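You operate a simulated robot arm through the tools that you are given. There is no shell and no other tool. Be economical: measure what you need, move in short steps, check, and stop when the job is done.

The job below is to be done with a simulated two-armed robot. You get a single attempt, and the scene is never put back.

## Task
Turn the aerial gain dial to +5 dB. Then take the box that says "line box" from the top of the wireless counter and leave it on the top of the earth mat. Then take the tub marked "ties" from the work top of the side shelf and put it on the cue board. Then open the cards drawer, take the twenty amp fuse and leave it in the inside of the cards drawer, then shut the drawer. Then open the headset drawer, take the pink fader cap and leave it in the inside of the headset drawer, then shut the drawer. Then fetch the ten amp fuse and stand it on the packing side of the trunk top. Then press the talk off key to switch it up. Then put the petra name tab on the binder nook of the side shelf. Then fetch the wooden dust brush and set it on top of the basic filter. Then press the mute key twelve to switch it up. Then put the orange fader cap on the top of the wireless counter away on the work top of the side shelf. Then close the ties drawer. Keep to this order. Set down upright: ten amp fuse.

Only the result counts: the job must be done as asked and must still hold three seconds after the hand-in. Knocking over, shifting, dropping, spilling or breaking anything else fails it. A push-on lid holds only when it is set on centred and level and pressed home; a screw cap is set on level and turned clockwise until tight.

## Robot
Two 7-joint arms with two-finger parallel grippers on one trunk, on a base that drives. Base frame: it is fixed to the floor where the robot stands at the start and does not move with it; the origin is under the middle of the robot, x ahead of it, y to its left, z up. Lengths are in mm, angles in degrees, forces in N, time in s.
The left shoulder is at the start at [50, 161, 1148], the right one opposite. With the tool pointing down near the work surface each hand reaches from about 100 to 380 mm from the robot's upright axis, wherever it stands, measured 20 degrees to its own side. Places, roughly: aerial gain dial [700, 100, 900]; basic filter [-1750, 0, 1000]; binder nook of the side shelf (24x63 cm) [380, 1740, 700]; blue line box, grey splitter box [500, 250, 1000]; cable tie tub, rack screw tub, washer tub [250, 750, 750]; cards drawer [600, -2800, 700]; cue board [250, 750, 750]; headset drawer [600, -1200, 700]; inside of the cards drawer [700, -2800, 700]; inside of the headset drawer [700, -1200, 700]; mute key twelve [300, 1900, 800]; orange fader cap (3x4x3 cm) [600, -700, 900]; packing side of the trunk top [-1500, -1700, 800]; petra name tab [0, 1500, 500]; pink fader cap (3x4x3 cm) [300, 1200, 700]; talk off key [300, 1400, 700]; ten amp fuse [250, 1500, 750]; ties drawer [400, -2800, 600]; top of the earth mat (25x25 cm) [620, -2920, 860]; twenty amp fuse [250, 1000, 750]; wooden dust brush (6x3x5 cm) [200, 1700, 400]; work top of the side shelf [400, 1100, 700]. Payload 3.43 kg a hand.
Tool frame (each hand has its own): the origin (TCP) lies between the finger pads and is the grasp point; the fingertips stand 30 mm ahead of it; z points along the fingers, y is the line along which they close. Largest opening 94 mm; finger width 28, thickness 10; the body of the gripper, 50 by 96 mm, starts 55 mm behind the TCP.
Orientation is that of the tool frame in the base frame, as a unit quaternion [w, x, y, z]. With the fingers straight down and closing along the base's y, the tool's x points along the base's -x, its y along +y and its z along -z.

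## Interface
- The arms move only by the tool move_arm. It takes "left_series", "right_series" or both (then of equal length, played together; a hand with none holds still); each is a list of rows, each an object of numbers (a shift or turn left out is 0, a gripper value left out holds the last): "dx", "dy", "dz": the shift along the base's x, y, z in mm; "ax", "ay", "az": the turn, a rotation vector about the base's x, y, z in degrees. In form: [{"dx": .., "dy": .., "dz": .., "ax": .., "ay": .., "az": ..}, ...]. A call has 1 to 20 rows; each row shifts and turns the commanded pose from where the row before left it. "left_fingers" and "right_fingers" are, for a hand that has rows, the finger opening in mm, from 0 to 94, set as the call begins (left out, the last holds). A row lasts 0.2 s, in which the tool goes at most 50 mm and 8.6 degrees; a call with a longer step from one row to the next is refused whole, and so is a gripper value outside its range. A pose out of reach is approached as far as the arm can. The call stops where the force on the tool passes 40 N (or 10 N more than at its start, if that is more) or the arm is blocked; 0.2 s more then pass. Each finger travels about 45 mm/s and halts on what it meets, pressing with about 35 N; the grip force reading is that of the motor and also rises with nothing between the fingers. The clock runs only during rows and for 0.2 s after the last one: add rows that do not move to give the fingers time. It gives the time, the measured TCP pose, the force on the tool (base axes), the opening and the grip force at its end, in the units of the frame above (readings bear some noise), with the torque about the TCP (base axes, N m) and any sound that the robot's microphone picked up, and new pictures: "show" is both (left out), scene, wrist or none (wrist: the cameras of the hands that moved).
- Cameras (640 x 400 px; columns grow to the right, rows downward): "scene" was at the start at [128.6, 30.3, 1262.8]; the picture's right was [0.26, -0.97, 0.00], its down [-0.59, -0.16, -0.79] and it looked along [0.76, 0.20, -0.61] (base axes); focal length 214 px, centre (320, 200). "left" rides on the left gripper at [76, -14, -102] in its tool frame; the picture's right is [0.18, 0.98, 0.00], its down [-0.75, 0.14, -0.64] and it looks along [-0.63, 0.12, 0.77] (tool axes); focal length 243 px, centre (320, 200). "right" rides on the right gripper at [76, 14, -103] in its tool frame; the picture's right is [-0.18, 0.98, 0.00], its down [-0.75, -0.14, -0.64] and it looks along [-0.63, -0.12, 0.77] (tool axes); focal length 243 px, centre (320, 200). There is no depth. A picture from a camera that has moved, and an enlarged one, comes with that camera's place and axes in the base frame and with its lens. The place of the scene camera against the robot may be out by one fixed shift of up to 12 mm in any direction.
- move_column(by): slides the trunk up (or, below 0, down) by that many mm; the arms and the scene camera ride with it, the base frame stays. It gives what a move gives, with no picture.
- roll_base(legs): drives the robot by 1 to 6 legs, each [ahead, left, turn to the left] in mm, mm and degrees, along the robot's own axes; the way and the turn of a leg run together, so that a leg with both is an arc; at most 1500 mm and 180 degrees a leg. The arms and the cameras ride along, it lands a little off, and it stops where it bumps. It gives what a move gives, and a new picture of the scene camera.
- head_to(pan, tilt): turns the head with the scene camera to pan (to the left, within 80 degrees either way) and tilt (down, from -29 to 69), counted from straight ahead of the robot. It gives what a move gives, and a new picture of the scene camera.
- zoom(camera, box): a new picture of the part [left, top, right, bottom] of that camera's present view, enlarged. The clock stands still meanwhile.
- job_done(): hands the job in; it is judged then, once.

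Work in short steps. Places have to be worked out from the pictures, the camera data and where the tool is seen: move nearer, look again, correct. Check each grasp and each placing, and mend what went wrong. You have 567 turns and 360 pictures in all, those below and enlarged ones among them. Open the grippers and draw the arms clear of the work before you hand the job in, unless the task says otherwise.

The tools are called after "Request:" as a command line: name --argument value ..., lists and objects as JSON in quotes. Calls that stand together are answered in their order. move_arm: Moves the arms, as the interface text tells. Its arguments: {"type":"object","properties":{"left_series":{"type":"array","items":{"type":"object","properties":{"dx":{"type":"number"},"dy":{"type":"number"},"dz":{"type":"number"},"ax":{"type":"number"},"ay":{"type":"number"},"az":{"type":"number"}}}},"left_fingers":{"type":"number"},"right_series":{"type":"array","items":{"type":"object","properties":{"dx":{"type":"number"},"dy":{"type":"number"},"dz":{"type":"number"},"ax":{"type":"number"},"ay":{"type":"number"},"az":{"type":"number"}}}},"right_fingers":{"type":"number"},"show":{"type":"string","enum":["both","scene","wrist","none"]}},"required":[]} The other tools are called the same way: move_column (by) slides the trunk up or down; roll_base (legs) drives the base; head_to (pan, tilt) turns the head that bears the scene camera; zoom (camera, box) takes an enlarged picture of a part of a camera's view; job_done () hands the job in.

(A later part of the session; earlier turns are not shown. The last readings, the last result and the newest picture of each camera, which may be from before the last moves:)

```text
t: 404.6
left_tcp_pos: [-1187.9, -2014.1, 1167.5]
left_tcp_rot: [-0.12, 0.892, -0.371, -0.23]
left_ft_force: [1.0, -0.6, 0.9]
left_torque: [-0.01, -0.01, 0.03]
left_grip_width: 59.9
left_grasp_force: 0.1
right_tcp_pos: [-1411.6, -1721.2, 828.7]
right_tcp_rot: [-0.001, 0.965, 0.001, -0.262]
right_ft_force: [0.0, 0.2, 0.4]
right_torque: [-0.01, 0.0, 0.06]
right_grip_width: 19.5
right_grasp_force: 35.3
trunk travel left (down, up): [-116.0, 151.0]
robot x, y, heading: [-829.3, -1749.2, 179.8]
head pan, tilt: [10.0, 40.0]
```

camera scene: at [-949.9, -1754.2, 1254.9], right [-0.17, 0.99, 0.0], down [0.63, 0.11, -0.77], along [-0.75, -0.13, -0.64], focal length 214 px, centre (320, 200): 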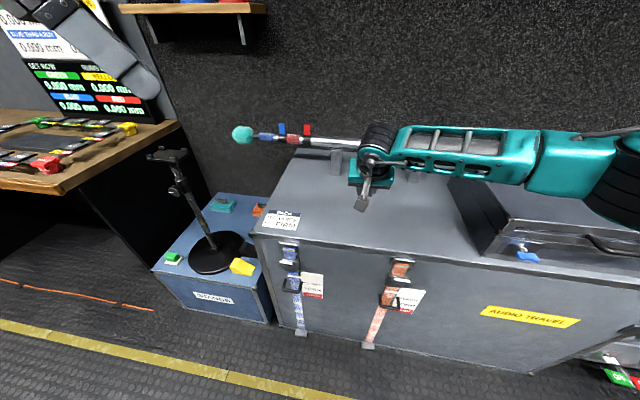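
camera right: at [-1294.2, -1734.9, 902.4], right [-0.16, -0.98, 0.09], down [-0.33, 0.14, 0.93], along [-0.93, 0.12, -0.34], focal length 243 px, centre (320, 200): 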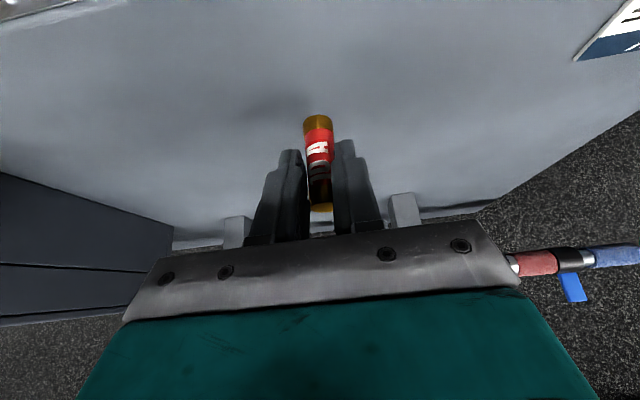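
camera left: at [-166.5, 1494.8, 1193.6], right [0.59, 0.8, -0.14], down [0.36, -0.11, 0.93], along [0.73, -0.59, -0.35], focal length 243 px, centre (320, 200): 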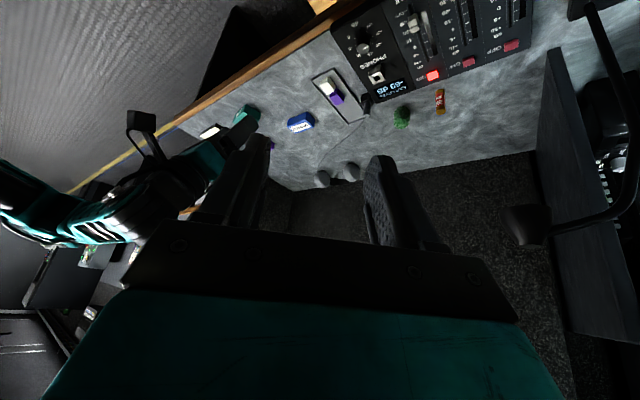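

Request:
move_arm --right_series '[{"dz": -3}, {"dz": -3}, {"dz": -3}, {"dz": -3}, {"dz": -3}, {"dz": -3}, {}]' --show "wrist"

```text
t: 406.2
left_tcp_pos: [-1186.1, -2014.9, 1165.4]
left_tcp_rot: [-0.119, 0.891, -0.37, -0.233]
left_ft_force: [-1.0, 0.7, -1.1]
left_torque: [0.03, 0.02, -0.01]
left_grip_width: 59.9
left_grasp_force: 0.2
right_tcp_pos: [-1412.0, -1720.8, 816.9]
right_tcp_rot: [0.0, 0.964, 0.001, -0.266]
right_ft_force: [0.6, 0.9, 25.3]
right_torque: [0.05, 0.46, -0.03]
right_grip_width: 19.4
right_grasp_force: 35.2
trunk travel left (down, up): [-116.0, 151.0]
robot x, y, heading: [-829.1, -1747.6, 179.9]
head pan, tilt: [10.0, 40.0]
camera right: at [-1294.0, -1735.1, 864.5], right [-0.16, -0.98, 0.09], down [-0.32, 0.14, 0.94], along [-0.94, 0.12, -0.33], focal length 243 px, centre (320, 200)
```

right: 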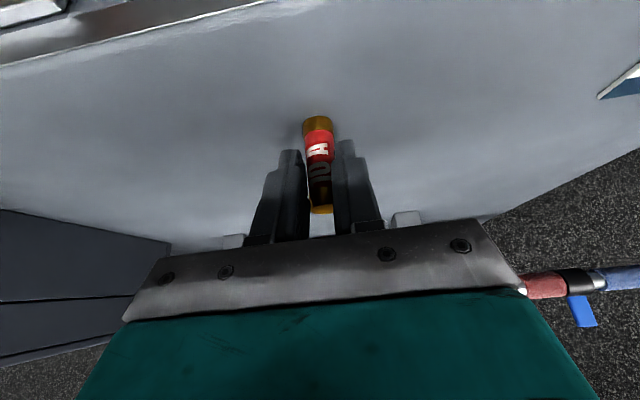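

Touching with 25 N. I ease up 5 mm so it stands plumb, then open.

Request:
move_arm --right_series '[{"dz": 3}, {"dz": 2}, {}]' --show "none"

```text
t: 407.0
left_tcp_pos: [-1187.8, -2014.9, 1166.2]
left_tcp_rot: [-0.119, 0.892, -0.37, -0.231]
left_ft_force: [0.8, 0.0, 0.2]
left_torque: [-0.01, 0.03, 0.0]
left_grip_width: 60.3
left_grasp_force: 0.0
right_tcp_pos: [-1410.6, -1719.1, 816.5]
right_tcp_rot: [0.0, 0.965, 0.001, -0.262]
right_ft_force: [-5.3, -2.5, 13.3]
right_torque: [-0.14, 0.61, 0.04]
right_grip_width: 19.4
right_grasp_force: 34.9
trunk travel left (down, up): [-116.0, 151.0]
robot x, y, heading: [-828.2, -1748.8, 179.8]
head pan, tilt: [10.0, 40.0]
```

Request:
move_arm --right_series '[{"dz": 2}, {"dz": 1}, {}]' --show "none"

Request:
move_arm --right_series '[{}, {}, {}, {}]' --right_fingers 50 --show "wrist"

```text
t: 407.8
left_tcp_pos: [-1187.2, -2014.8, 1165.8]
left_tcp_rot: [-0.12, 0.892, -0.37, -0.231]
left_ft_force: [0.3, 0.1, -0.4]
left_torque: [-0.01, 0.02, -0.01]
left_grip_width: 60.0
left_grasp_force: 0.1
right_tcp_pos: [-1408.7, -1719.4, 817.2]
right_tcp_rot: [-0.001, 0.966, 0.001, -0.26]
right_ft_force: [0.0, 0.0, 0.0]
right_torque: [0.01, -0.04, 0.03]
right_grip_width: 19.5
right_grasp_force: 34.5
trunk travel left (down, up): [-116.0, 151.0]
robot x, y, heading: [-827.8, -1746.2, 179.6]
head pan, tilt: [10.0, 40.0]
```

```text
t: 408.8
left_tcp_pos: [-1188.1, -2014.7, 1166.8]
left_tcp_rot: [-0.12, 0.892, -0.37, -0.23]
left_ft_force: [-0.1, 0.0, -0.3]
left_torque: [-0.02, -0.02, -0.02]
left_grip_width: 59.8
left_grasp_force: 0.1
right_tcp_pos: [-1410.9, -1721.0, 818.6]
right_tcp_rot: [0.0, 0.965, 0.002, -0.261]
right_ft_force: [0.4, 0.3, -0.6]
right_torque: [0.03, 0.01, 0.02]
right_grip_width: 49.9
right_grasp_force: 0.1
trunk travel left (down, up): [-116.0, 151.0]
robot x, y, heading: [-829.1, -1749.9, 179.7]
head pan, tilt: [10.0, 40.0]
camera right: at [-1294.1, -1734.7, 868.1], right [-0.16, -0.98, 0.09], down [-0.33, 0.14, 0.93], along [-0.93, 0.12, -0.34], focal length 243 px, centre (320, 200)
```

right: 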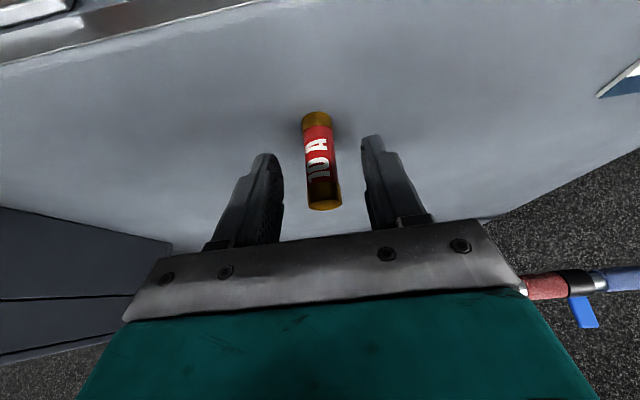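

It stands by itself. I withdraw up and back.

Request:
move_arm --right_series '[{"dx": 12, "dz": 2}, {"dx": 20, "dz": 5}, {"dx": 25, "dz": 15}, {"dx": 25, "dz": 25}, {"dx": 25, "dz": 30}, {"dx": 25, "dz": 30}]' --show "wrist"

```text
t: 410.2
left_tcp_pos: [-1187.0, -2015.2, 1165.3]
left_tcp_rot: [-0.119, 0.892, -0.37, -0.231]
left_ft_force: [-0.6, -0.1, 0.2]
left_torque: [0.02, -0.01, -0.02]
left_grip_width: 60.0
left_grasp_force: 0.1
right_tcp_pos: [-1278.3, -1720.4, 925.6]
right_tcp_rot: [-0.001, 0.965, 0.001, -0.261]
right_ft_force: [0.3, -0.1, -0.1]
right_torque: [-0.05, 0.04, 0.03]
right_grip_width: 50.2
right_grasp_force: 0.1
trunk travel left (down, up): [-116.0, 151.0]
robot x, y, heading: [-827.4, -1745.9, 179.6]
head pan, tilt: [10.0, 40.0]
camera right: at [-1160.8, -1736.1, 975.7], right [-0.16, -0.98, 0.09], down [-0.33, 0.14, 0.93], along [-0.93, 0.12, -0.34], focal length 243 px, centre (320, 200)
```

right: 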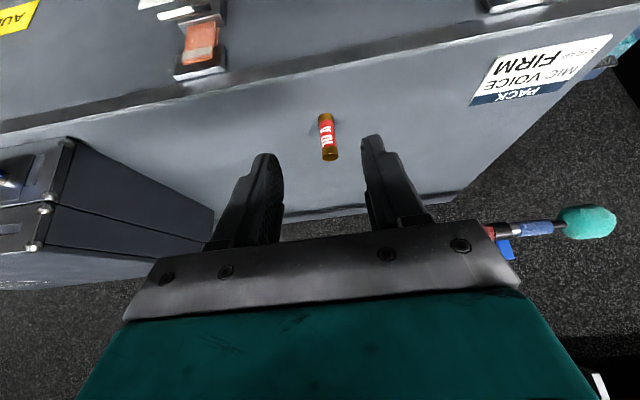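

The fuse stands upright on the trunk. Next the talk off key on the mixer. I back off, turn around and drive back toward the side shelf.

Request:
roll_base --legs '[[-250, 0, 0], [0, 0, -179.7], [0, 1490, 0], [0, 1450, 0]]'

```text
t: 433.0
left_tcp_pos: [-323.6, 1454.7, 1166.0]
left_tcp_rot: [0.232, 0.355, 0.898, -0.116]
left_ft_force: [-0.1, -1.1, -1.0]
left_torque: [0.01, 0.0, -0.04]
left_grip_width: 59.9
left_grasp_force: 0.2
right_tcp_pos: [-223.8, 1164.4, 925.7]
right_tcp_rot: [0.261, -0.017, 0.965, 0.004]
right_ft_force: [0.0, 0.7, -0.4]
right_torque: [0.0, 0.02, -0.01]
right_grip_width: 49.8
right_grasp_force: 0.0
trunk travel left (down, up): [-116.0, 151.0]
robot x, y, heading: [-672.7, 1175.0, 1.5]
head pan, tilt: [10.0, 40.0]
camera scene: at [-544.1, 1202.1, 1200.0], right [0.2, -0.98, 0.0], down [-0.63, -0.13, -0.77], along [0.75, 0.15, -0.64], focal length 214 px, centre (320, 200)
```

scene: 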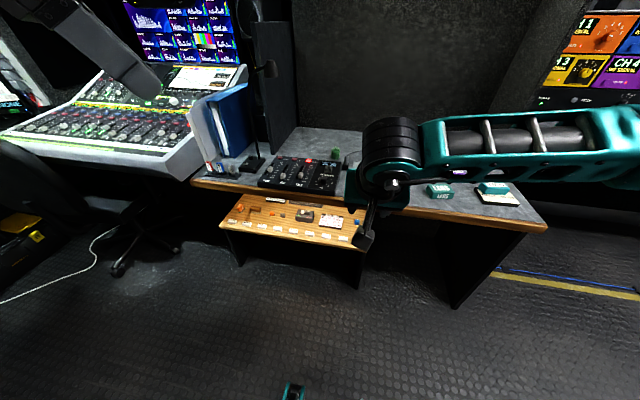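

Request:
zoom --camera "scene" --box '[180, 130, 380, 260]'

```text
3.08 times, centred on (280, 195) of scene
camera zoom: at [-544.1, 1202.1, 1200.0], right [0.2, -0.98, 0.0], down [-0.63, -0.13, -0.77], along [0.75, 0.15, -0.64], focal length 660 px, centre (443, 215)
```

zoom: 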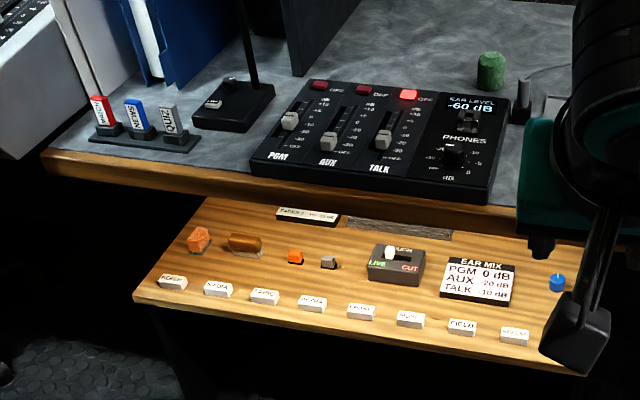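

I lower the trunk first (so the arm passes beneath the mic head), close the right fingers, and move in.

Request:
move_column --by -100

Request:
roll_base --legs '[[0, 255, -1.5], [250, 0, 0]]'

Request:
move_arm --right_series '[{"ay": -5, "dy": -10}, {"ay": -5}, {}]' --right_fingers 0 --show "wrist"

```text
t: 434.3
left_tcp_pos: [-323.6, 1454.7, 1065.4]
left_tcp_rot: [0.233, 0.355, 0.898, -0.115]
left_ft_force: [0.2, -0.6, 0.0]
left_torque: [0.03, -0.05, -0.01]
left_grip_width: 60.0
left_grasp_force: 0.1
right_tcp_pos: [-224.0, 1163.5, 825.7]
right_tcp_rot: [0.261, -0.017, 0.965, 0.004]
right_ft_force: [0.3, -0.4, -0.7]
right_torque: [0.02, -0.02, 0.0]
right_grip_width: 50.3
right_grasp_force: 0.0
trunk travel left (down, up): [-16.0, 251.0]
robot x, y, heading: [-674.8, 1171.7, 1.4]
head pan, tilt: [10.0, 40.0]
```

```text
t: 437.6
left_tcp_pos: [-67.1, 1696.9, 1065.4]
left_tcp_rot: [0.233, 0.365, 0.894, -0.12]
left_ft_force: [0.2, 0.0, 0.6]
left_torque: [0.02, 0.0, 0.03]
left_grip_width: 59.7
left_grasp_force: 0.1
right_tcp_pos: [27.5, 1405.7, 826.8]
right_tcp_rot: [0.261, -0.007, 0.965, 0.001]
right_ft_force: [1.0, 0.0, 0.4]
right_torque: [-0.04, 0.01, 0.0]
right_grip_width: 50.1
right_grasp_force: 0.0
trunk travel left (down, up): [-16.0, 251.0]
robot x, y, heading: [-420.2, 1426.1, 0.0]
head pan, tilt: [10.0, 40.0]
camera scene: at [-292.8, 1449.7, 1100.0], right [0.18, -0.98, 0.0], down [-0.63, -0.12, -0.77], along [0.75, 0.14, -0.64], focal length 214 px, centre (320, 200)
```

scene: 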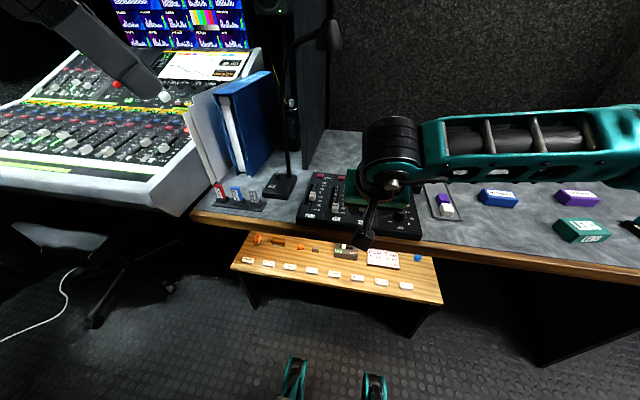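

```text
t: 438.4
left_tcp_pos: [-67.5, 1697.1, 1065.9]
left_tcp_rot: [0.232, 0.365, 0.893, -0.12]
left_ft_force: [0.3, -0.3, -0.3]
left_torque: [0.0, -0.01, 0.01]
left_grip_width: 60.1
left_grasp_force: 0.0
right_tcp_pos: [26.0, 1395.3, 825.9]
right_tcp_rot: [0.345, -0.007, 0.938, 0.001]
right_ft_force: [0.5, -0.2, 0.6]
right_torque: [-0.03, 0.01, 0.01]
right_grip_width: 0.0
right_grasp_force: 16.9
trunk travel left (down, up): [-16.0, 251.0]
robot x, y, heading: [-420.8, 1427.8, 0.3]
head pan, tilt: [10.0, 40.0]
camera right: at [-98.5, 1407.1, 854.1], right [0.13, 0.98, 0.12], down [0.16, -0.14, 0.98], along [0.98, -0.11, -0.18], focal length 243 px, centre (320, 200)
```

right: 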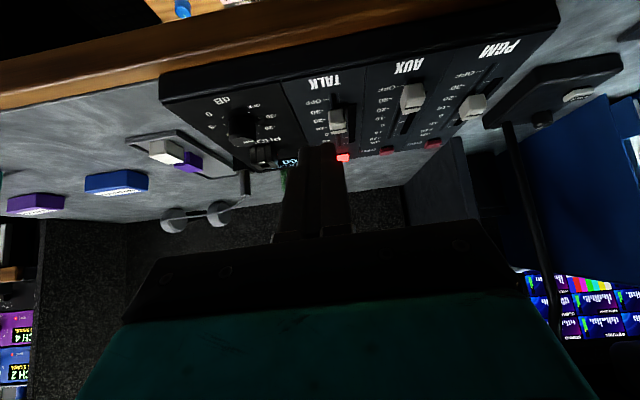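

Request:
roll_base --legs '[[130, 0, 0]]'

Request:
move_arm --right_series '[{"dx": 15, "dy": 5}, {"dx": 15, "dy": 4}, {}]' --show "wrist"

```text
t: 439.7
left_tcp_pos: [64.1, 1698.2, 1066.4]
left_tcp_rot: [0.232, 0.365, 0.894, -0.119]
left_ft_force: [-0.1, -0.6, 0.3]
left_torque: [0.02, -0.02, 0.04]
left_grip_width: 59.8
left_grasp_force: 0.1
right_tcp_pos: [157.7, 1395.9, 825.2]
right_tcp_rot: [0.345, -0.008, 0.939, 0.0]
right_ft_force: [0.6, -0.6, 0.0]
right_torque: [0.02, -0.01, 0.0]
right_grip_width: 0.0
right_grasp_force: 32.7
trunk travel left (down, up): [-16.0, 251.0]
robot x, y, heading: [-293.9, 1430.4, 0.5]
head pan, tilt: [10.0, 40.0]
camera scene: at [-161.5, 1450.7, 1100.0], right [0.18, -0.98, 0.0], down [-0.63, -0.12, -0.77], along [0.75, 0.14, -0.64], focal length 214 px, centre (320, 200)
```

scene: 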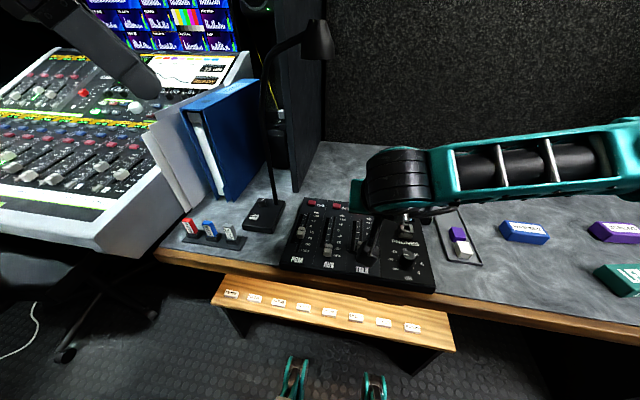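

```text
t: 440.5
left_tcp_pos: [64.1, 1697.3, 1066.7]
left_tcp_rot: [0.232, 0.366, 0.893, -0.12]
left_ft_force: [-1.1, -0.2, 0.3]
left_torque: [-0.03, -0.03, -0.01]
left_grip_width: 60.1
left_grasp_force: 0.1
right_tcp_pos: [188.6, 1405.5, 826.0]
right_tcp_rot: [0.344, -0.008, 0.939, 0.001]
right_ft_force: [0.4, 0.2, -0.5]
right_torque: [0.03, 0.02, 0.03]
right_grip_width: 0.2
right_grasp_force: 32.3
trunk travel left (down, up): [-16.0, 251.0]
robot x, y, heading: [-292.1, 1426.2, 0.6]
head pan, tilt: [10.0, 40.0]
camera right: at [62.8, 1417.1, 854.2], right [0.13, 0.99, 0.12], down [0.16, -0.14, 0.98], along [0.98, -0.1, -0.18], focal length 243 px, centre (320, 200)
```

right: 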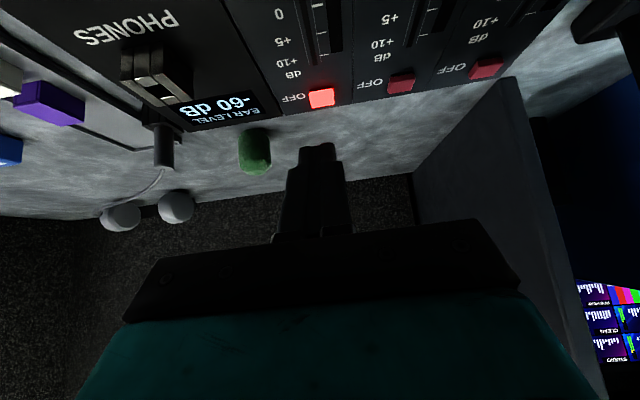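

The lit TALK OFF key is at about [255, 1409, 729]. I move over it and lower to just above.

Request:
move_arm --right_series '[{"dx": 20, "dy": 3}, {"dx": 20, "dy": 1}, {"dx": 18}, {"dz": -20}, {"dz": -20}, {"dz": -12}, {}]' --show "wrist"

```text
t: 442.1
left_tcp_pos: [63.0, 1698.1, 1065.0]
left_tcp_rot: [0.233, 0.365, 0.894, -0.119]
left_ft_force: [-0.8, -0.2, -1.1]
left_torque: [-0.03, 0.0, 0.02]
left_grip_width: 59.8
left_grasp_force: 0.0
right_tcp_pos: [247.0, 1410.0, 774.2]
right_tcp_rot: [0.344, -0.007, 0.939, 0.0]
right_ft_force: [0.2, -0.4, 0.4]
right_torque: [0.02, 0.02, -0.02]
right_grip_width: 0.3
right_grasp_force: 33.0
trunk travel left (down, up): [-16.0, 251.0]
robot x, y, heading: [-292.3, 1428.9, 0.4]
head pan, tilt: [10.0, 40.0]
camera right: at [121.7, 1421.9, 802.1], right [0.13, 0.99, 0.12], down [0.16, -0.14, 0.98], along [0.98, -0.11, -0.18], focal length 243 px, centre (320, 200)
```

right: 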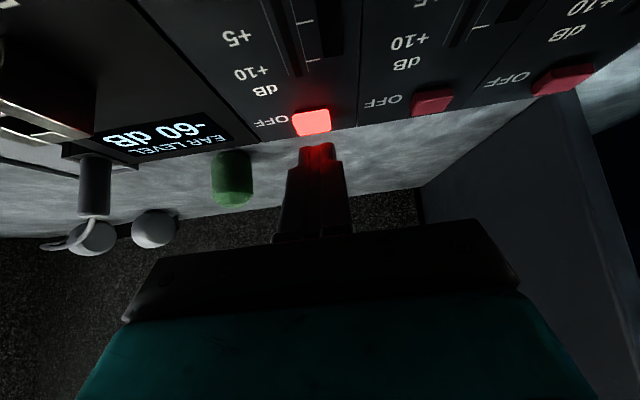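

Request:
move_arm --right_series '[{"dx": -5, "dz": -4}, {"dz": -4}, {"dz": -4}]' --show "wrist"

```text
t: 442.9
left_tcp_pos: [64.0, 1698.5, 1066.9]
left_tcp_rot: [0.232, 0.365, 0.894, -0.118]
left_ft_force: [0.1, -0.7, 0.8]
left_torque: [0.02, -0.02, -0.01]
left_grip_width: 60.4
left_grasp_force: 0.1
right_tcp_pos: [241.6, 1409.5, 763.9]
right_tcp_rot: [0.346, -0.007, 0.938, 0.001]
right_ft_force: [-2.8, -1.2, 8.6]
right_torque: [-0.03, -0.05, -0.03]
right_grip_width: 0.0
right_grasp_force: 32.9
trunk travel left (down, up): [-16.0, 251.0]
robot x, y, heading: [-291.6, 1430.0, 0.4]
head pan, tilt: [10.0, 40.0]
heard: click
camera right: at [116.7, 1421.7, 791.6], right [0.13, 0.99, 0.12], down [0.16, -0.14, 0.98], along [0.98, -0.11, -0.17], focal length 243 px, centre (320, 200)
```

right: 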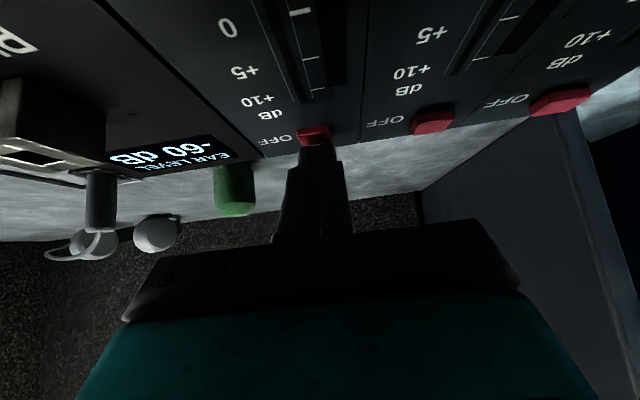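

A click, and the light went out. I lift off and confirm.

Request:
move_arm --right_series '[{"dz": 8}, {"dz": 15}, {"dz": 20}]' --show "wrist"

```text
t: 443.7
left_tcp_pos: [63.1, 1697.9, 1066.7]
left_tcp_rot: [0.232, 0.365, 0.894, -0.119]
left_ft_force: [0.3, 0.0, -0.3]
left_torque: [0.03, 0.03, 0.02]
left_grip_width: 60.0
left_grasp_force: 0.0
right_tcp_pos: [241.7, 1409.2, 805.4]
right_tcp_rot: [0.344, -0.007, 0.939, 0.0]
right_ft_force: [-0.4, -0.1, 0.0]
right_torque: [0.0, 0.02, -0.02]
right_grip_width: 0.2
right_grasp_force: 32.9
trunk travel left (down, up): [-16.0, 251.0]
robot x, y, heading: [-288.6, 1427.4, 0.3]
head pan, tilt: [10.0, 40.0]
camera right: at [115.9, 1421.7, 833.6], right [0.13, 0.99, 0.11], down [0.16, -0.13, 0.98], along [0.98, -0.1, -0.18], focal length 243 px, centre (320, 200)
```

right: 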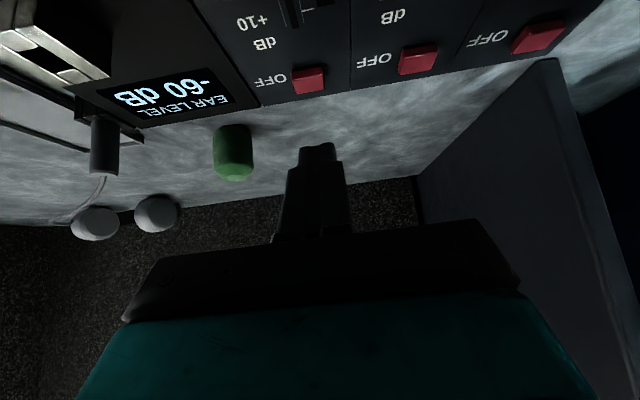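

The key is up (unlit like its neighbours). Next: find the PETRA tab on the low bench. I back off 150 mm and look down at it.

Request:
roll_base --legs '[[-200, 0, -0.3]]'

Request:
head_to --pan 10 --tilt 58

Request:
zoom --camera "scene" --box '[190, 100, 450, 260]'

```text
t: 445.3
left_tcp_pos: [-135.5, 1696.1, 1065.6]
left_tcp_rot: [0.232, 0.367, 0.893, -0.119]
left_ft_force: [-0.1, 0.0, 0.4]
left_torque: [0.02, 0.0, 0.01]
left_grip_width: 60.0
left_grasp_force: 0.1
right_tcp_pos: [39.8, 1406.3, 805.3]
right_tcp_rot: [0.344, -0.004, 0.939, -0.001]
right_ft_force: [-0.4, 0.1, -0.3]
right_torque: [-0.02, -0.02, 0.04]
right_grip_width: 0.0
right_grasp_force: 32.7
trunk travel left (down, up): [-16.0, 251.0]
robot x, y, heading: [-489.9, 1427.6, 0.2]
head pan, tilt: [10.0, 40.0]
camera scene: at [-363.4, 1449.2, 1100.1], right [0.17, -0.98, 0.0], down [-0.63, -0.11, -0.77], along [0.75, 0.13, -0.64], focal length 214 px, centre (320, 200)
```

scene: 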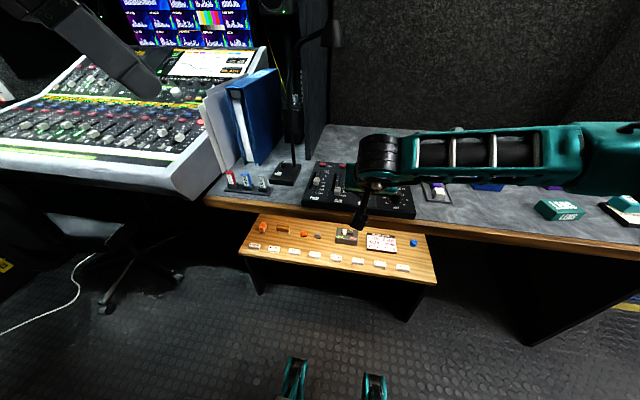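

```text
t: 446.1
left_tcp_pos: [-135.2, 1694.0, 1066.8]
left_tcp_rot: [0.231, 0.367, 0.893, -0.12]
left_ft_force: [-0.4, 0.2, -0.3]
left_torque: [0.01, 0.0, -0.01]
left_grip_width: 60.1
left_grasp_force: 0.0
right_tcp_pos: [38.9, 1404.3, 806.4]
right_tcp_rot: [0.345, -0.004, 0.939, 0.0]
right_ft_force: [-0.3, 0.0, 0.5]
right_torque: [0.0, 0.01, 0.01]
right_grip_width: 0.0
right_grasp_force: 33.0
trunk travel left (down, up): [-16.0, 251.0]
robot x, y, heading: [-490.5, 1427.7, 0.0]
head pan, tilt: [10.0, 58.0]
camera scene: at [-379.1, 1446.4, 1075.7], right [0.17, -0.98, 0.0], down [-0.83, -0.15, -0.53], along [0.52, 0.09, -0.85], focal length 214 px, centre (320, 200)
```

scene: 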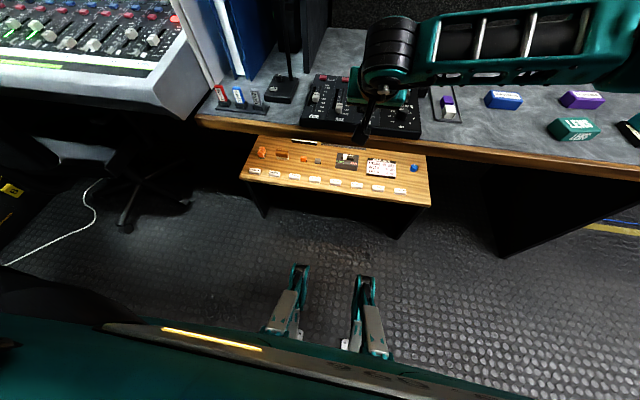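

```text
2.46 times, centred on (320, 180) of scene
camera zoom: at [-379.1, 1446.4, 1075.7], right [0.17, -0.98, 0.0], down [-0.83, -0.15, -0.53], along [0.52, 0.09, -0.85], focal length 528 px, centre (320, 249)
```

zoom: 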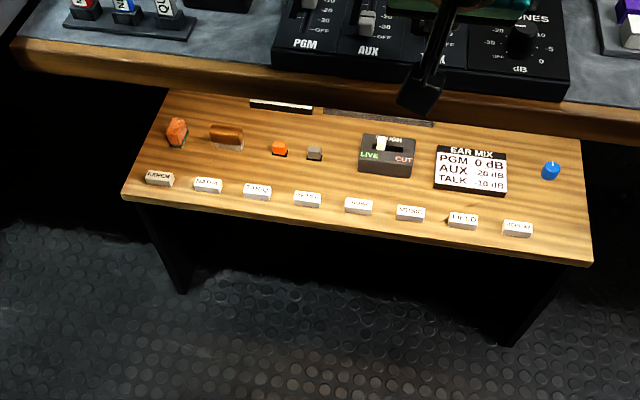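

Request:
zoom --camera "scene" --box '[240, 155, 330, 205]'

Request:
zoom --camera "scene" --box '[325, 165, 415, 205]'

```text
7.11 times, centred on (285, 180) of scene
camera zoom: at [-379.1, 1446.4, 1075.7], right [0.17, -0.98, 0.0], down [-0.83, -0.15, -0.53], along [0.52, 0.09, -0.85], focal length 1525 px, centre (569, 342)
```

zoom: 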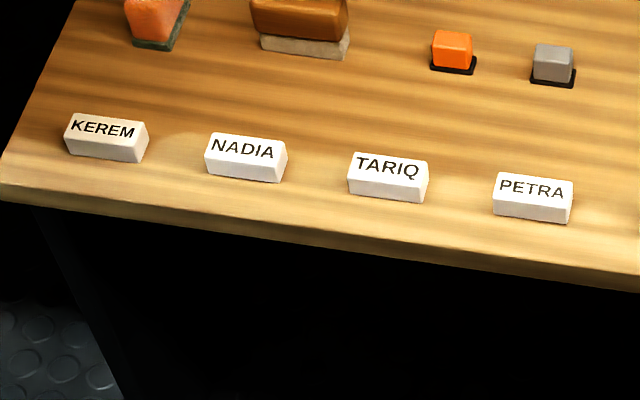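

```text
7.11 times, centred on (370, 185) of scene
camera zoom: at [-379.1, 1446.4, 1075.7], right [0.17, -0.98, 0.0], down [-0.83, -0.15, -0.53], along [0.52, 0.09, -0.85], focal length 1525 px, centre (-36, 307)
```

zoom: 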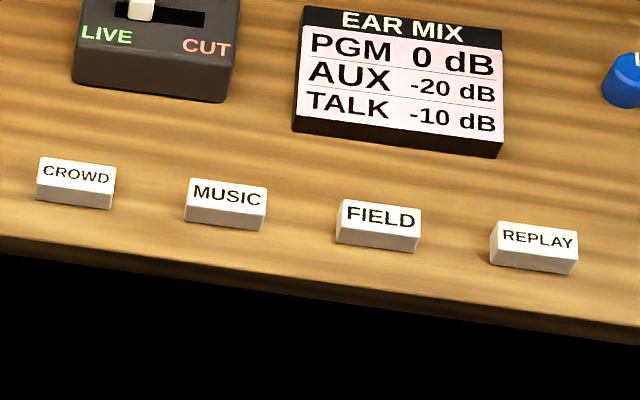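

PETRA is the fourth tab, about [42, 1537] on the bench (z≈500). I fold the right arm back and down in front of the bench, then shift left.

Request:
move_arm --right_series '[{"dx": -25, "dz": -10}, {"dx": -25, "dz": -15}, {"dx": -25, "dz": -15}, {"dx": -25, "dz": -15}, {"dx": -25, "dz": -15}, {"dx": -25, "dz": -15}, {"dz": -20}, {"dz": -20}]' --right_fingers 60 --show "none"

Request:
roll_base --legs '[[0, 150, 0], [60, 0, 0]]'

Request:
zoom --camera "right" --box '[0, 0, 640, 400]'

```text
t: 447.9
left_tcp_pos: [-136.2, 1695.3, 1066.9]
left_tcp_rot: [0.231, 0.368, 0.893, -0.12]
left_ft_force: [0.4, 0.2, -0.6]
left_torque: [0.01, -0.02, -0.01]
left_grip_width: 60.1
left_grasp_force: 0.0
right_tcp_pos: [-110.8, 1407.3, 680.7]
right_tcp_rot: [0.344, -0.004, 0.939, -0.001]
right_ft_force: [0.0, -0.2, -0.1]
right_torque: [0.03, 0.01, -0.02]
right_grip_width: 60.0
right_grasp_force: 0.0
trunk travel left (down, up): [-16.0, 251.0]
robot x, y, heading: [-496.1, 1426.5, 0.1]
head pan, tilt: [10.0, 58.0]
```

```text
t: 449.8
left_tcp_pos: [-75.0, 1842.2, 1066.9]
left_tcp_rot: [0.231, 0.369, 0.892, -0.12]
left_ft_force: [0.0, -0.8, 0.5]
left_torque: [0.01, -0.04, -0.01]
left_grip_width: 59.9
left_grasp_force: 0.0
right_tcp_pos: [-50.7, 1554.9, 681.2]
right_tcp_rot: [0.345, -0.002, 0.939, -0.002]
right_ft_force: [0.4, -0.5, 0.4]
right_torque: [-0.04, 0.0, -0.03]
right_grip_width: 59.9
right_grasp_force: 0.1
trunk travel left (down, up): [-16.0, 251.0]
robot x, y, heading: [-426.8, 1575.4, -0.4]
head pan, tilt: [10.0, 58.0]
camera scene: at [-318.8, 1594.2, 1075.6], right [0.17, -0.99, 0.0], down [-0.84, -0.15, -0.53], along [0.52, 0.09, -0.85], focal length 214 px, centre (320, 200)
```

scene: 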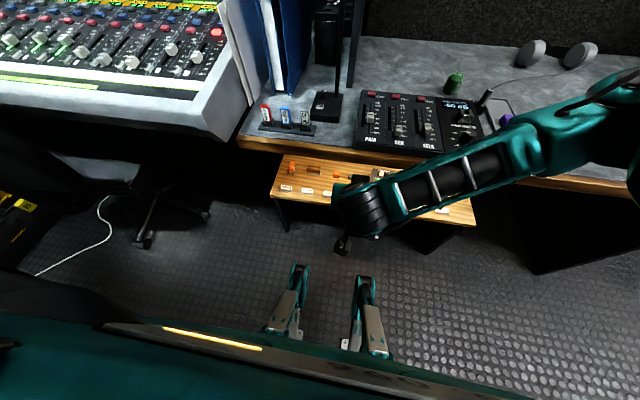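

```text
1.00 times, centred on (320, 200) of right
camera zoom: at [-175.4, 1567.3, 709.5], right [0.14, 0.98, 0.12], down [0.16, -0.14, 0.98], along [0.98, -0.11, -0.18], focal length 243 px, centre (320, 200)
```

zoom: 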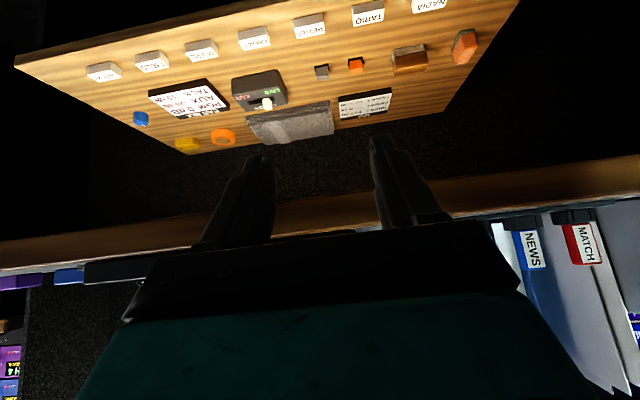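

Triangulation puts the bench top at z≈400 with PETRA near [123, 1550]. I lower the right hand in front of the bench, below the shelf level.

Request:
move_arm --right_series '[{"dz": -30}, {"dz": -30}, {"dz": -30}, {"dz": -30}, {"dz": -30}, {"dz": -30}]' --show "wrist"

```text
t: 451.2
left_tcp_pos: [-74.9, 1842.0, 1065.9]
left_tcp_rot: [0.231, 0.37, 0.892, -0.121]
left_ft_force: [0.6, -0.5, 0.7]
left_torque: [0.01, -0.01, -0.05]
left_grip_width: 60.0
left_grasp_force: 0.0
right_tcp_pos: [-51.4, 1554.5, 499.9]
right_tcp_rot: [0.344, -0.003, 0.939, -0.001]
right_ft_force: [0.6, -1.0, 0.4]
right_torque: [-0.02, -0.02, 0.0]
right_grip_width: 60.2
right_grasp_force: 0.0
trunk travel left (down, up): [-16.0, 251.0]
robot x, y, heading: [-433.1, 1575.9, -0.1]
head pan, tilt: [10.0, 58.0]
camera right: at [-176.3, 1567.7, 527.7], right [0.14, 0.98, 0.12], down [0.16, -0.14, 0.98], along [0.98, -0.11, -0.18], focal length 243 px, centre (320, 200)
```

right: 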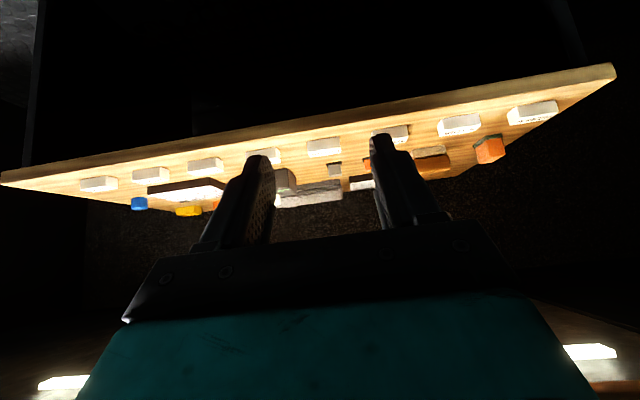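

PETRA: [117, 1547, 406]. I roll ahead 145 mm with the hand at z 500, then look.

Request:
roll_base --legs '[[145, 0, 0]]'

Request:
move_arm --right_series '[{"dz": -15, "dy": -4}, {"dz": -15}]' --right_fingers 56 --show "wrist"

```text
t: 452.6
left_tcp_pos: [69.2, 1843.0, 1066.6]
left_tcp_rot: [0.232, 0.369, 0.892, -0.12]
left_ft_force: [-1.0, 0.4, 0.0]
left_torque: [-0.02, 0.01, 0.0]
left_grip_width: 60.1
left_grasp_force: 0.0
right_tcp_pos: [94.6, 1554.7, 499.2]
right_tcp_rot: [0.345, -0.002, 0.939, -0.002]
right_ft_force: [0.9, 0.5, -0.3]
right_torque: [0.0, 0.0, 0.01]
right_grip_width: 59.8
right_grasp_force: 0.0
trunk travel left (down, up): [-16.0, 251.0]
robot x, y, heading: [-288.3, 1573.7, -0.2]
head pan, tilt: [10.0, 58.0]
camera scene: at [-173.1, 1594.0, 1075.6], right [0.17, -0.99, 0.0], down [-0.84, -0.15, -0.53], along [0.52, 0.09, -0.85], focal length 214 px, centre (320, 200)
```

scene: 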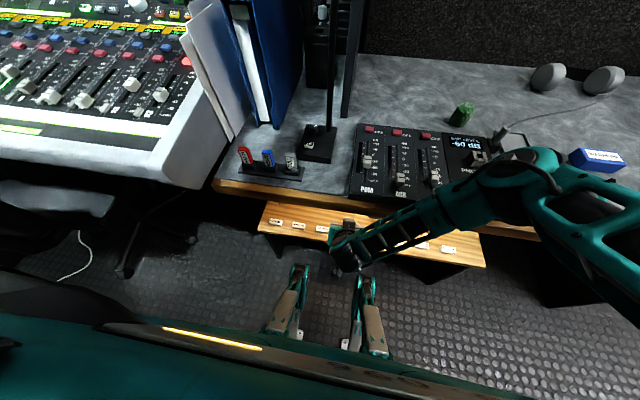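

```text
t: 453.2
left_tcp_pos: [70.5, 1842.7, 1066.4]
left_tcp_rot: [0.231, 0.369, 0.892, -0.12]
left_ft_force: [0.6, 0.2, -0.4]
left_torque: [0.01, 0.0, 0.0]
left_grip_width: 59.9
left_grasp_force: 0.0
right_tcp_pos: [94.4, 1551.2, 467.6]
right_tcp_rot: [0.344, -0.002, 0.939, -0.002]
right_ft_force: [0.4, 0.3, 0.2]
right_torque: [0.02, 0.0, -0.03]
right_grip_width: 55.8
right_grasp_force: 0.1
trunk travel left (down, up): [-16.0, 251.0]
robot x, y, heading: [-285.0, 1571.5, -0.3]
head pan, tilt: [10.0, 58.0]
camera right: at [-29.8, 1564.0, 497.2], right [0.14, 0.98, 0.12], down [0.16, -0.14, 0.98], along [0.98, -0.11, -0.18], focal length 243 px, centre (320, 200)
```

right: 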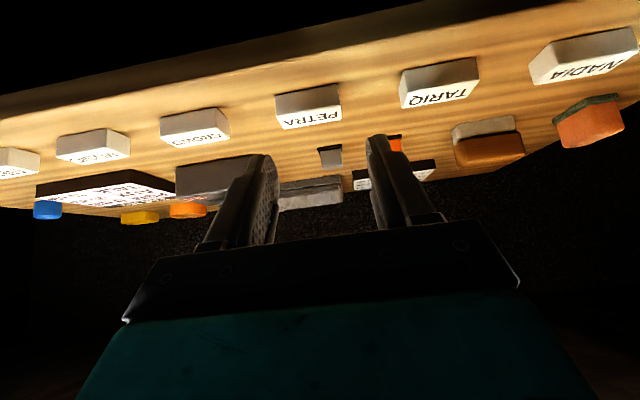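

PETRA tab: x 114–132, y≈1547, top z≈412. I lower around it.

Request:
move_arm --right_series '[{"dx": 5, "dy": -4, "dz": -12}, {"dx": 5, "dz": -12}, {"dz": -8}, {}]' --show "wrist"

```text
t: 453.6
left_tcp_pos: [69.4, 1842.8, 1066.8]
left_tcp_rot: [0.231, 0.37, 0.892, -0.121]
left_ft_force: [0.5, -0.2, 0.1]
left_torque: [0.01, 0.02, -0.03]
left_grip_width: 60.0
left_grasp_force: 0.1
right_tcp_pos: [97.9, 1548.8, 462.8]
right_tcp_rot: [0.342, -0.005, 0.94, 0.0]
right_ft_force: [-2.4, -7.5, 20.6]
right_torque: [0.24, 2.66, 0.97]
right_grip_width: 56.0
right_grasp_force: 0.1
trunk travel left (down, up): [-16.0, 251.0]
robot x, y, heading: [-285.4, 1572.0, -0.2]
head pan, tilt: [10.0, 58.0]
stopped in row 1 (right hand): the force on the tool passed its limit (the readings are from after the stop); the commanded pose is now the measured one
camera right: at [-27.2, 1561.7, 491.7], right [0.13, 0.98, 0.12], down [0.17, -0.14, 0.98], along [0.98, -0.11, -0.18], focal length 243 px, centre (320, 200)
```

right: 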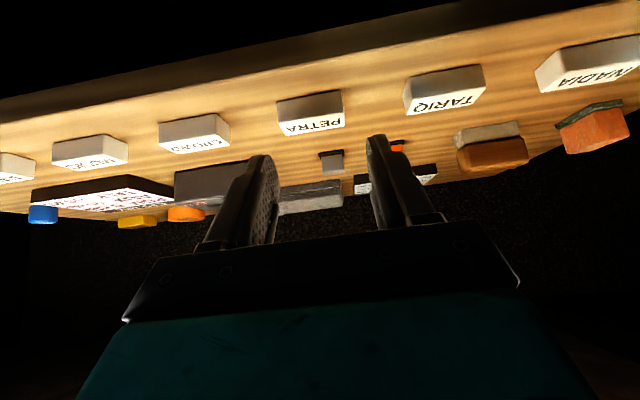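

The hand's camera touched the robot's own base front. I raise, roll back 75 mm and tilt 10° more so the hand works farther from the base.

Request:
move_arm --right_series '[{"dz": 15}, {"dz": 15}]' --show "none"

Request:
roll_base --legs '[[-80, 0, 0.2]]'

Request:
move_arm --right_series '[{"dx": 20, "ay": -5}, {"dx": 20, "ay": -5}, {"dx": 20}, {"dx": 16}, {}]' --show "wrist"

```text
t: 454.2
left_tcp_pos: [70.8, 1841.8, 1065.9]
left_tcp_rot: [0.231, 0.369, 0.892, -0.12]
left_ft_force: [-0.1, -0.7, 0.3]
left_torque: [0.03, 0.01, -0.01]
left_grip_width: 60.0
left_grasp_force: 0.0
right_tcp_pos: [97.7, 1549.6, 492.3]
right_tcp_rot: [0.342, -0.005, 0.94, 0.0]
right_ft_force: [0.2, 0.0, 0.1]
right_torque: [-0.02, 0.02, -0.03]
right_grip_width: 56.1
right_grasp_force: 0.1
trunk travel left (down, up): [-16.0, 251.0]
robot x, y, heading: [-287.4, 1569.8, -0.2]
head pan, tilt: [10.0, 58.0]
```

```text
t: 455.2
left_tcp_pos: [-11.9, 1843.4, 1066.3]
left_tcp_rot: [0.232, 0.367, 0.893, -0.12]
left_ft_force: [-0.1, 0.7, 0.2]
left_torque: [0.02, 0.0, 0.02]
left_grip_width: 59.8
left_grasp_force: 0.1
right_tcp_pos: [17.8, 1550.6, 491.7]
right_tcp_rot: [0.342, -0.007, 0.939, 0.001]
right_ft_force: [-0.3, -0.2, 0.3]
right_torque: [-0.01, 0.03, 0.02]
right_grip_width: 56.1
right_grasp_force: 0.1
trunk travel left (down, up): [-16.0, 251.0]
robot x, y, heading: [-364.9, 1572.6, 0.1]
head pan, tilt: [10.0, 58.0]
camera scene: at [-253.7, 1594.4, 1075.7], right [0.18, -0.98, 0.0], down [-0.83, -0.15, -0.53], along [0.52, 0.09, -0.85], focal length 214 px, centre (320, 200)
```

scene: 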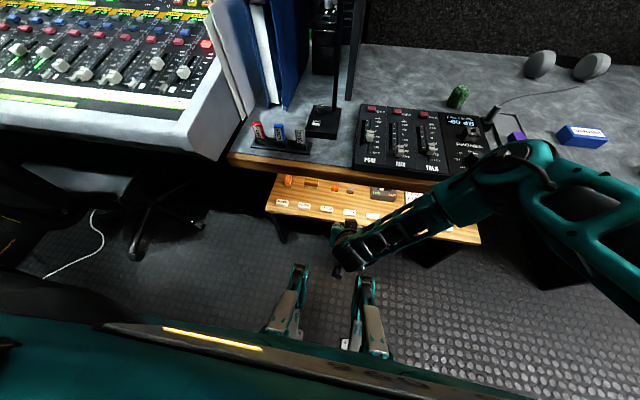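

```text
t: 456.4
left_tcp_pos: [-11.2, 1843.5, 1066.5]
left_tcp_rot: [0.231, 0.367, 0.893, -0.119]
left_ft_force: [0.2, -1.1, 0.3]
left_torque: [0.04, 0.0, 0.03]
left_grip_width: 60.0
left_grasp_force: 0.1
right_tcp_pos: [97.1, 1556.8, 496.5]
right_tcp_rot: [0.422, -0.007, 0.907, 0.001]
right_ft_force: [-0.2, -1.0, -0.2]
right_torque: [-0.01, 0.0, 0.03]
right_grip_width: 56.0
right_grasp_force: 0.0
right hand out of reach, approached as far as the arm can: row 2
trunk travel left (down, up): [-16.0, 251.0]
robot x, y, heading: [-364.0, 1570.4, 0.0]
head pan, tilt: [10.0, 58.0]
camera right: at [-31.6, 1569.2, 502.8], right [0.11, 0.99, 0.14], down [-0.01, -0.14, 0.99], along [0.99, -0.11, -0.01], focal length 243 px, centre (320, 200)
```

right: 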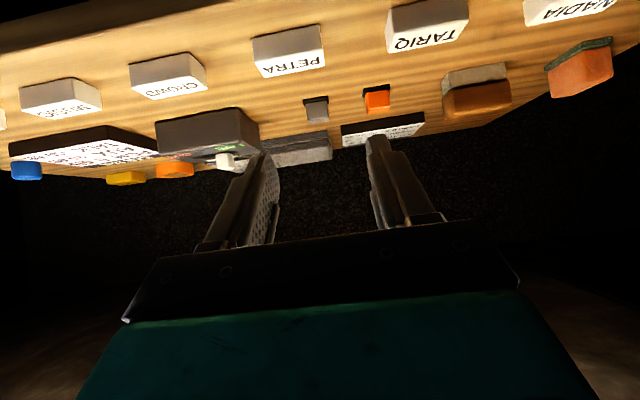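

Request:
move_arm --right_series '[{"dx": 1, "dy": -5, "dz": -15}, {"dy": -5, "dz": -15}, {"dz": -15}, {}]' --show "wrist"

```text
t: 456.9
left_tcp_pos: [-11.6, 1843.5, 1066.9]
left_tcp_rot: [0.232, 0.367, 0.893, -0.119]
left_ft_force: [-0.7, 0.4, 0.0]
left_torque: [0.01, 0.0, -0.01]
left_grip_width: 60.2
left_grasp_force: 0.0
right_tcp_pos: [97.2, 1554.7, 484.5]
right_tcp_rot: [0.419, -0.01, 0.908, -0.002]
right_ft_force: [-5.5, -8.2, 22.3]
right_torque: [0.12, 3.15, 1.18]
right_grip_width: 55.8
right_grasp_force: 0.0
right hand out of reach, approached as far as the arm can: row 2
trunk travel left (down, up): [-16.0, 251.0]
robot x, y, heading: [-365.6, 1575.0, 0.1]
head pan, tilt: [10.0, 58.0]
stopped in row 2 (right hand): the force on the tool passed its limit (the readings are from after the stop); the commanded pose is now the measured one
camera right: at [-30.8, 1566.4, 492.0], right [0.1, 0.99, 0.13], down [0.0, -0.13, 0.99], along [0.99, -0.1, -0.02], focal length 243 px, centre (320, 200)
```

right: 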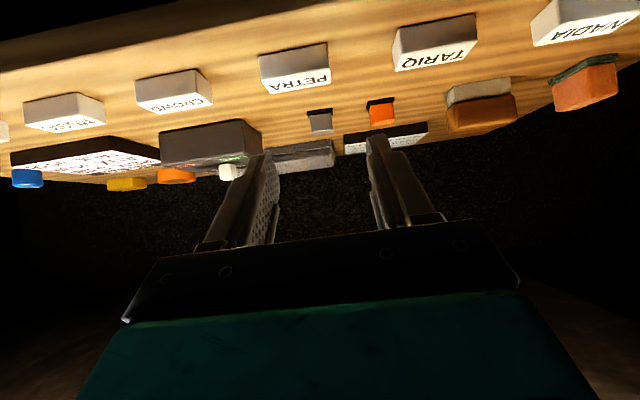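

The camera housing again met something near [−35, 1567, 455], which isn't the base. I look closely at that spot.

Request:
move_arm --right_series '[{"dz": 20}, {"dz": 20}]' --show "none"

Request:
zoom --camera "scene" --box '[220, 150, 460, 330]'

```text
t: 457.5
left_tcp_pos: [-10.5, 1843.8, 1066.2]
left_tcp_rot: [0.231, 0.367, 0.893, -0.119]
left_ft_force: [0.0, -0.2, 0.1]
left_torque: [0.03, -0.01, 0.03]
left_grip_width: 60.0
left_grasp_force: 0.1
right_tcp_pos: [97.4, 1554.7, 522.7]
right_tcp_rot: [0.419, -0.007, 0.908, -0.003]
right_ft_force: [0.0, 0.1, 0.3]
right_torque: [0.02, 0.0, 0.0]
right_grip_width: 56.0
right_grasp_force: 0.0
trunk travel left (down, up): [-16.0, 251.0]
robot x, y, heading: [-365.0, 1575.0, 0.3]
head pan, tilt: [10.0, 58.0]
```

```text
2.22 times, centred on (340, 240) of scene
camera zoom: at [-253.5, 1594.4, 1075.5], right [0.18, -0.98, 0.0], down [-0.83, -0.15, -0.53], along [0.52, 0.09, -0.85], focal length 477 px, centre (276, 111)
```

zoom: 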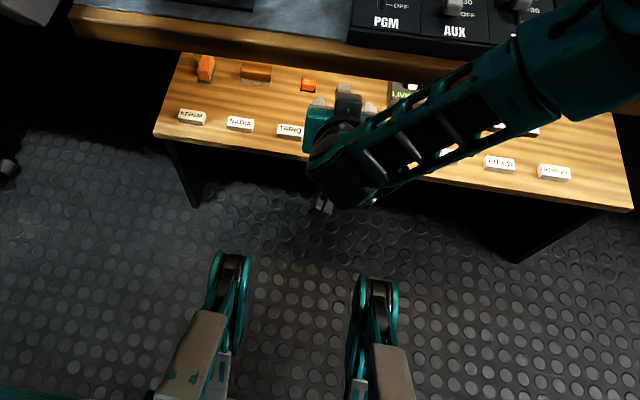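

Nothing is there; it must be the hand's own camera meeting the steep forearm. A smaller tilt avoids that: I go to 25° tilt and move the base closer again.

Request:
move_arm --right_series '[{"dx": -20, "ay": 8}, {"dx": -20, "ay": 8}, {"dx": -20, "ay": 8}, {"dx": -10}]' --show "none"

Request:
roll_base --legs '[[80, 0, 0]]'

Request:
move_arm --right_series '[{"dz": -15, "dy": -3}, {"dz": -15, "dy": -3}, {"dz": -12}, {"dz": -12}, {}]' --show "wrist"

```text
t: 458.5
left_tcp_pos: [-11.3, 1842.7, 1066.5]
left_tcp_rot: [0.23, 0.367, 0.893, -0.119]
left_ft_force: [-0.1, -0.2, 0.3]
left_torque: [0.06, 0.03, -0.02]
left_grip_width: 60.1
left_grasp_force: 0.1
right_tcp_pos: [27.7, 1555.7, 522.5]
right_tcp_rot: [0.22, -0.009, 0.975, 0.0]
right_ft_force: [0.0, -0.4, 0.0]
right_torque: [0.0, 0.01, 0.01]
right_grip_width: 55.9
right_grasp_force: 0.0
trunk travel left (down, up): [-16.0, 251.0]
robot x, y, heading: [-365.4, 1571.6, -0.0]
head pan, tilt: [10.0, 58.0]
```

```text
t: 459.6
left_tcp_pos: [62.5, 1844.2, 1065.2]
left_tcp_rot: [0.23, 0.366, 0.893, -0.12]
left_ft_force: [0.2, 0.5, 0.9]
left_torque: [-0.01, 0.01, 0.01]
left_grip_width: 60.0
left_grasp_force: 0.0
right_tcp_pos: [84.5, 1557.0, 517.2]
right_tcp_rot: [0.207, -0.018, 0.978, 0.002]
right_ft_force: [0.8, 1.2, -0.7]
right_torque: [-0.01, 0.0, -0.01]
right_grip_width: 56.1
right_grasp_force: 0.1
trunk travel left (down, up): [-16.0, 251.0]
robot x, y, heading: [-292.7, 1576.9, 0.2]
head pan, tilt: [10.0, 58.0]
stopped in leg 1: the robot was blocked; the commanded pose is now the measured one
camera scene: at [-180.3, 1594.5, 1075.6], right [0.18, -0.98, 0.0], down [-0.83, -0.15, -0.53], along [0.52, 0.09, -0.85], focal length 214 px, centre (320, 200)
```

scene: 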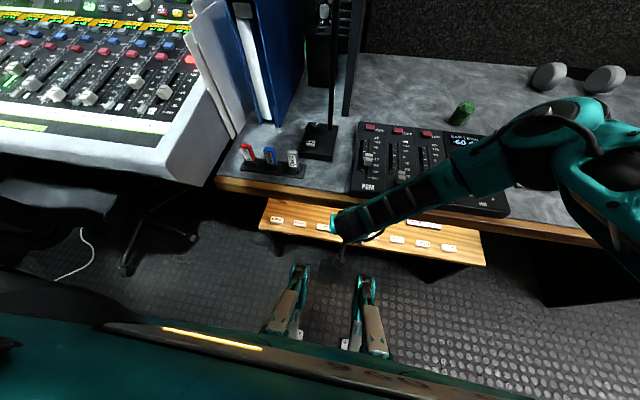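

```text
t: 460.8
left_tcp_pos: [62.3, 1843.5, 1066.3]
left_tcp_rot: [0.231, 0.367, 0.893, -0.12]
left_ft_force: [-0.9, 0.1, -0.2]
left_torque: [0.0, 0.0, -0.02]
left_grip_width: 59.9
left_grasp_force: 0.1
right_tcp_pos: [83.9, 1550.1, 463.1]
right_tcp_rot: [0.207, -0.019, 0.978, 0.002]
right_ft_force: [-0.6, -0.8, 0.1]
right_torque: [-0.03, 0.04, 0.03]
right_grip_width: 55.9
right_grasp_force: 0.0
trunk travel left (down, up): [-16.0, 251.0]
robot x, y, heading: [-292.2, 1573.3, 0.1]
head pan, tilt: [10.0, 58.0]
camera right: at [-27.6, 1560.2, 526.3], right [0.13, 0.99, 0.07], down [0.43, -0.12, 0.89], along [0.89, -0.09, -0.44], focal length 243 px, centre (320, 200)
```

right: 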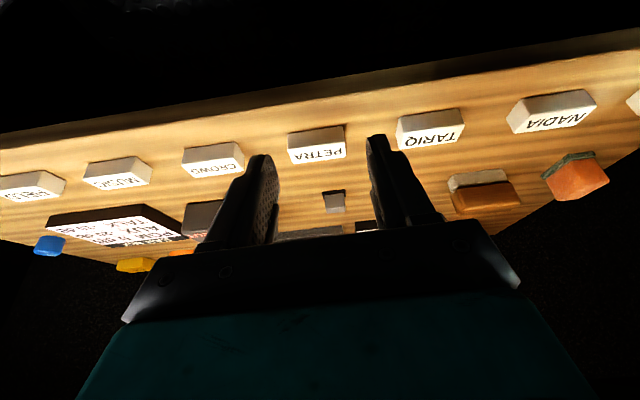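

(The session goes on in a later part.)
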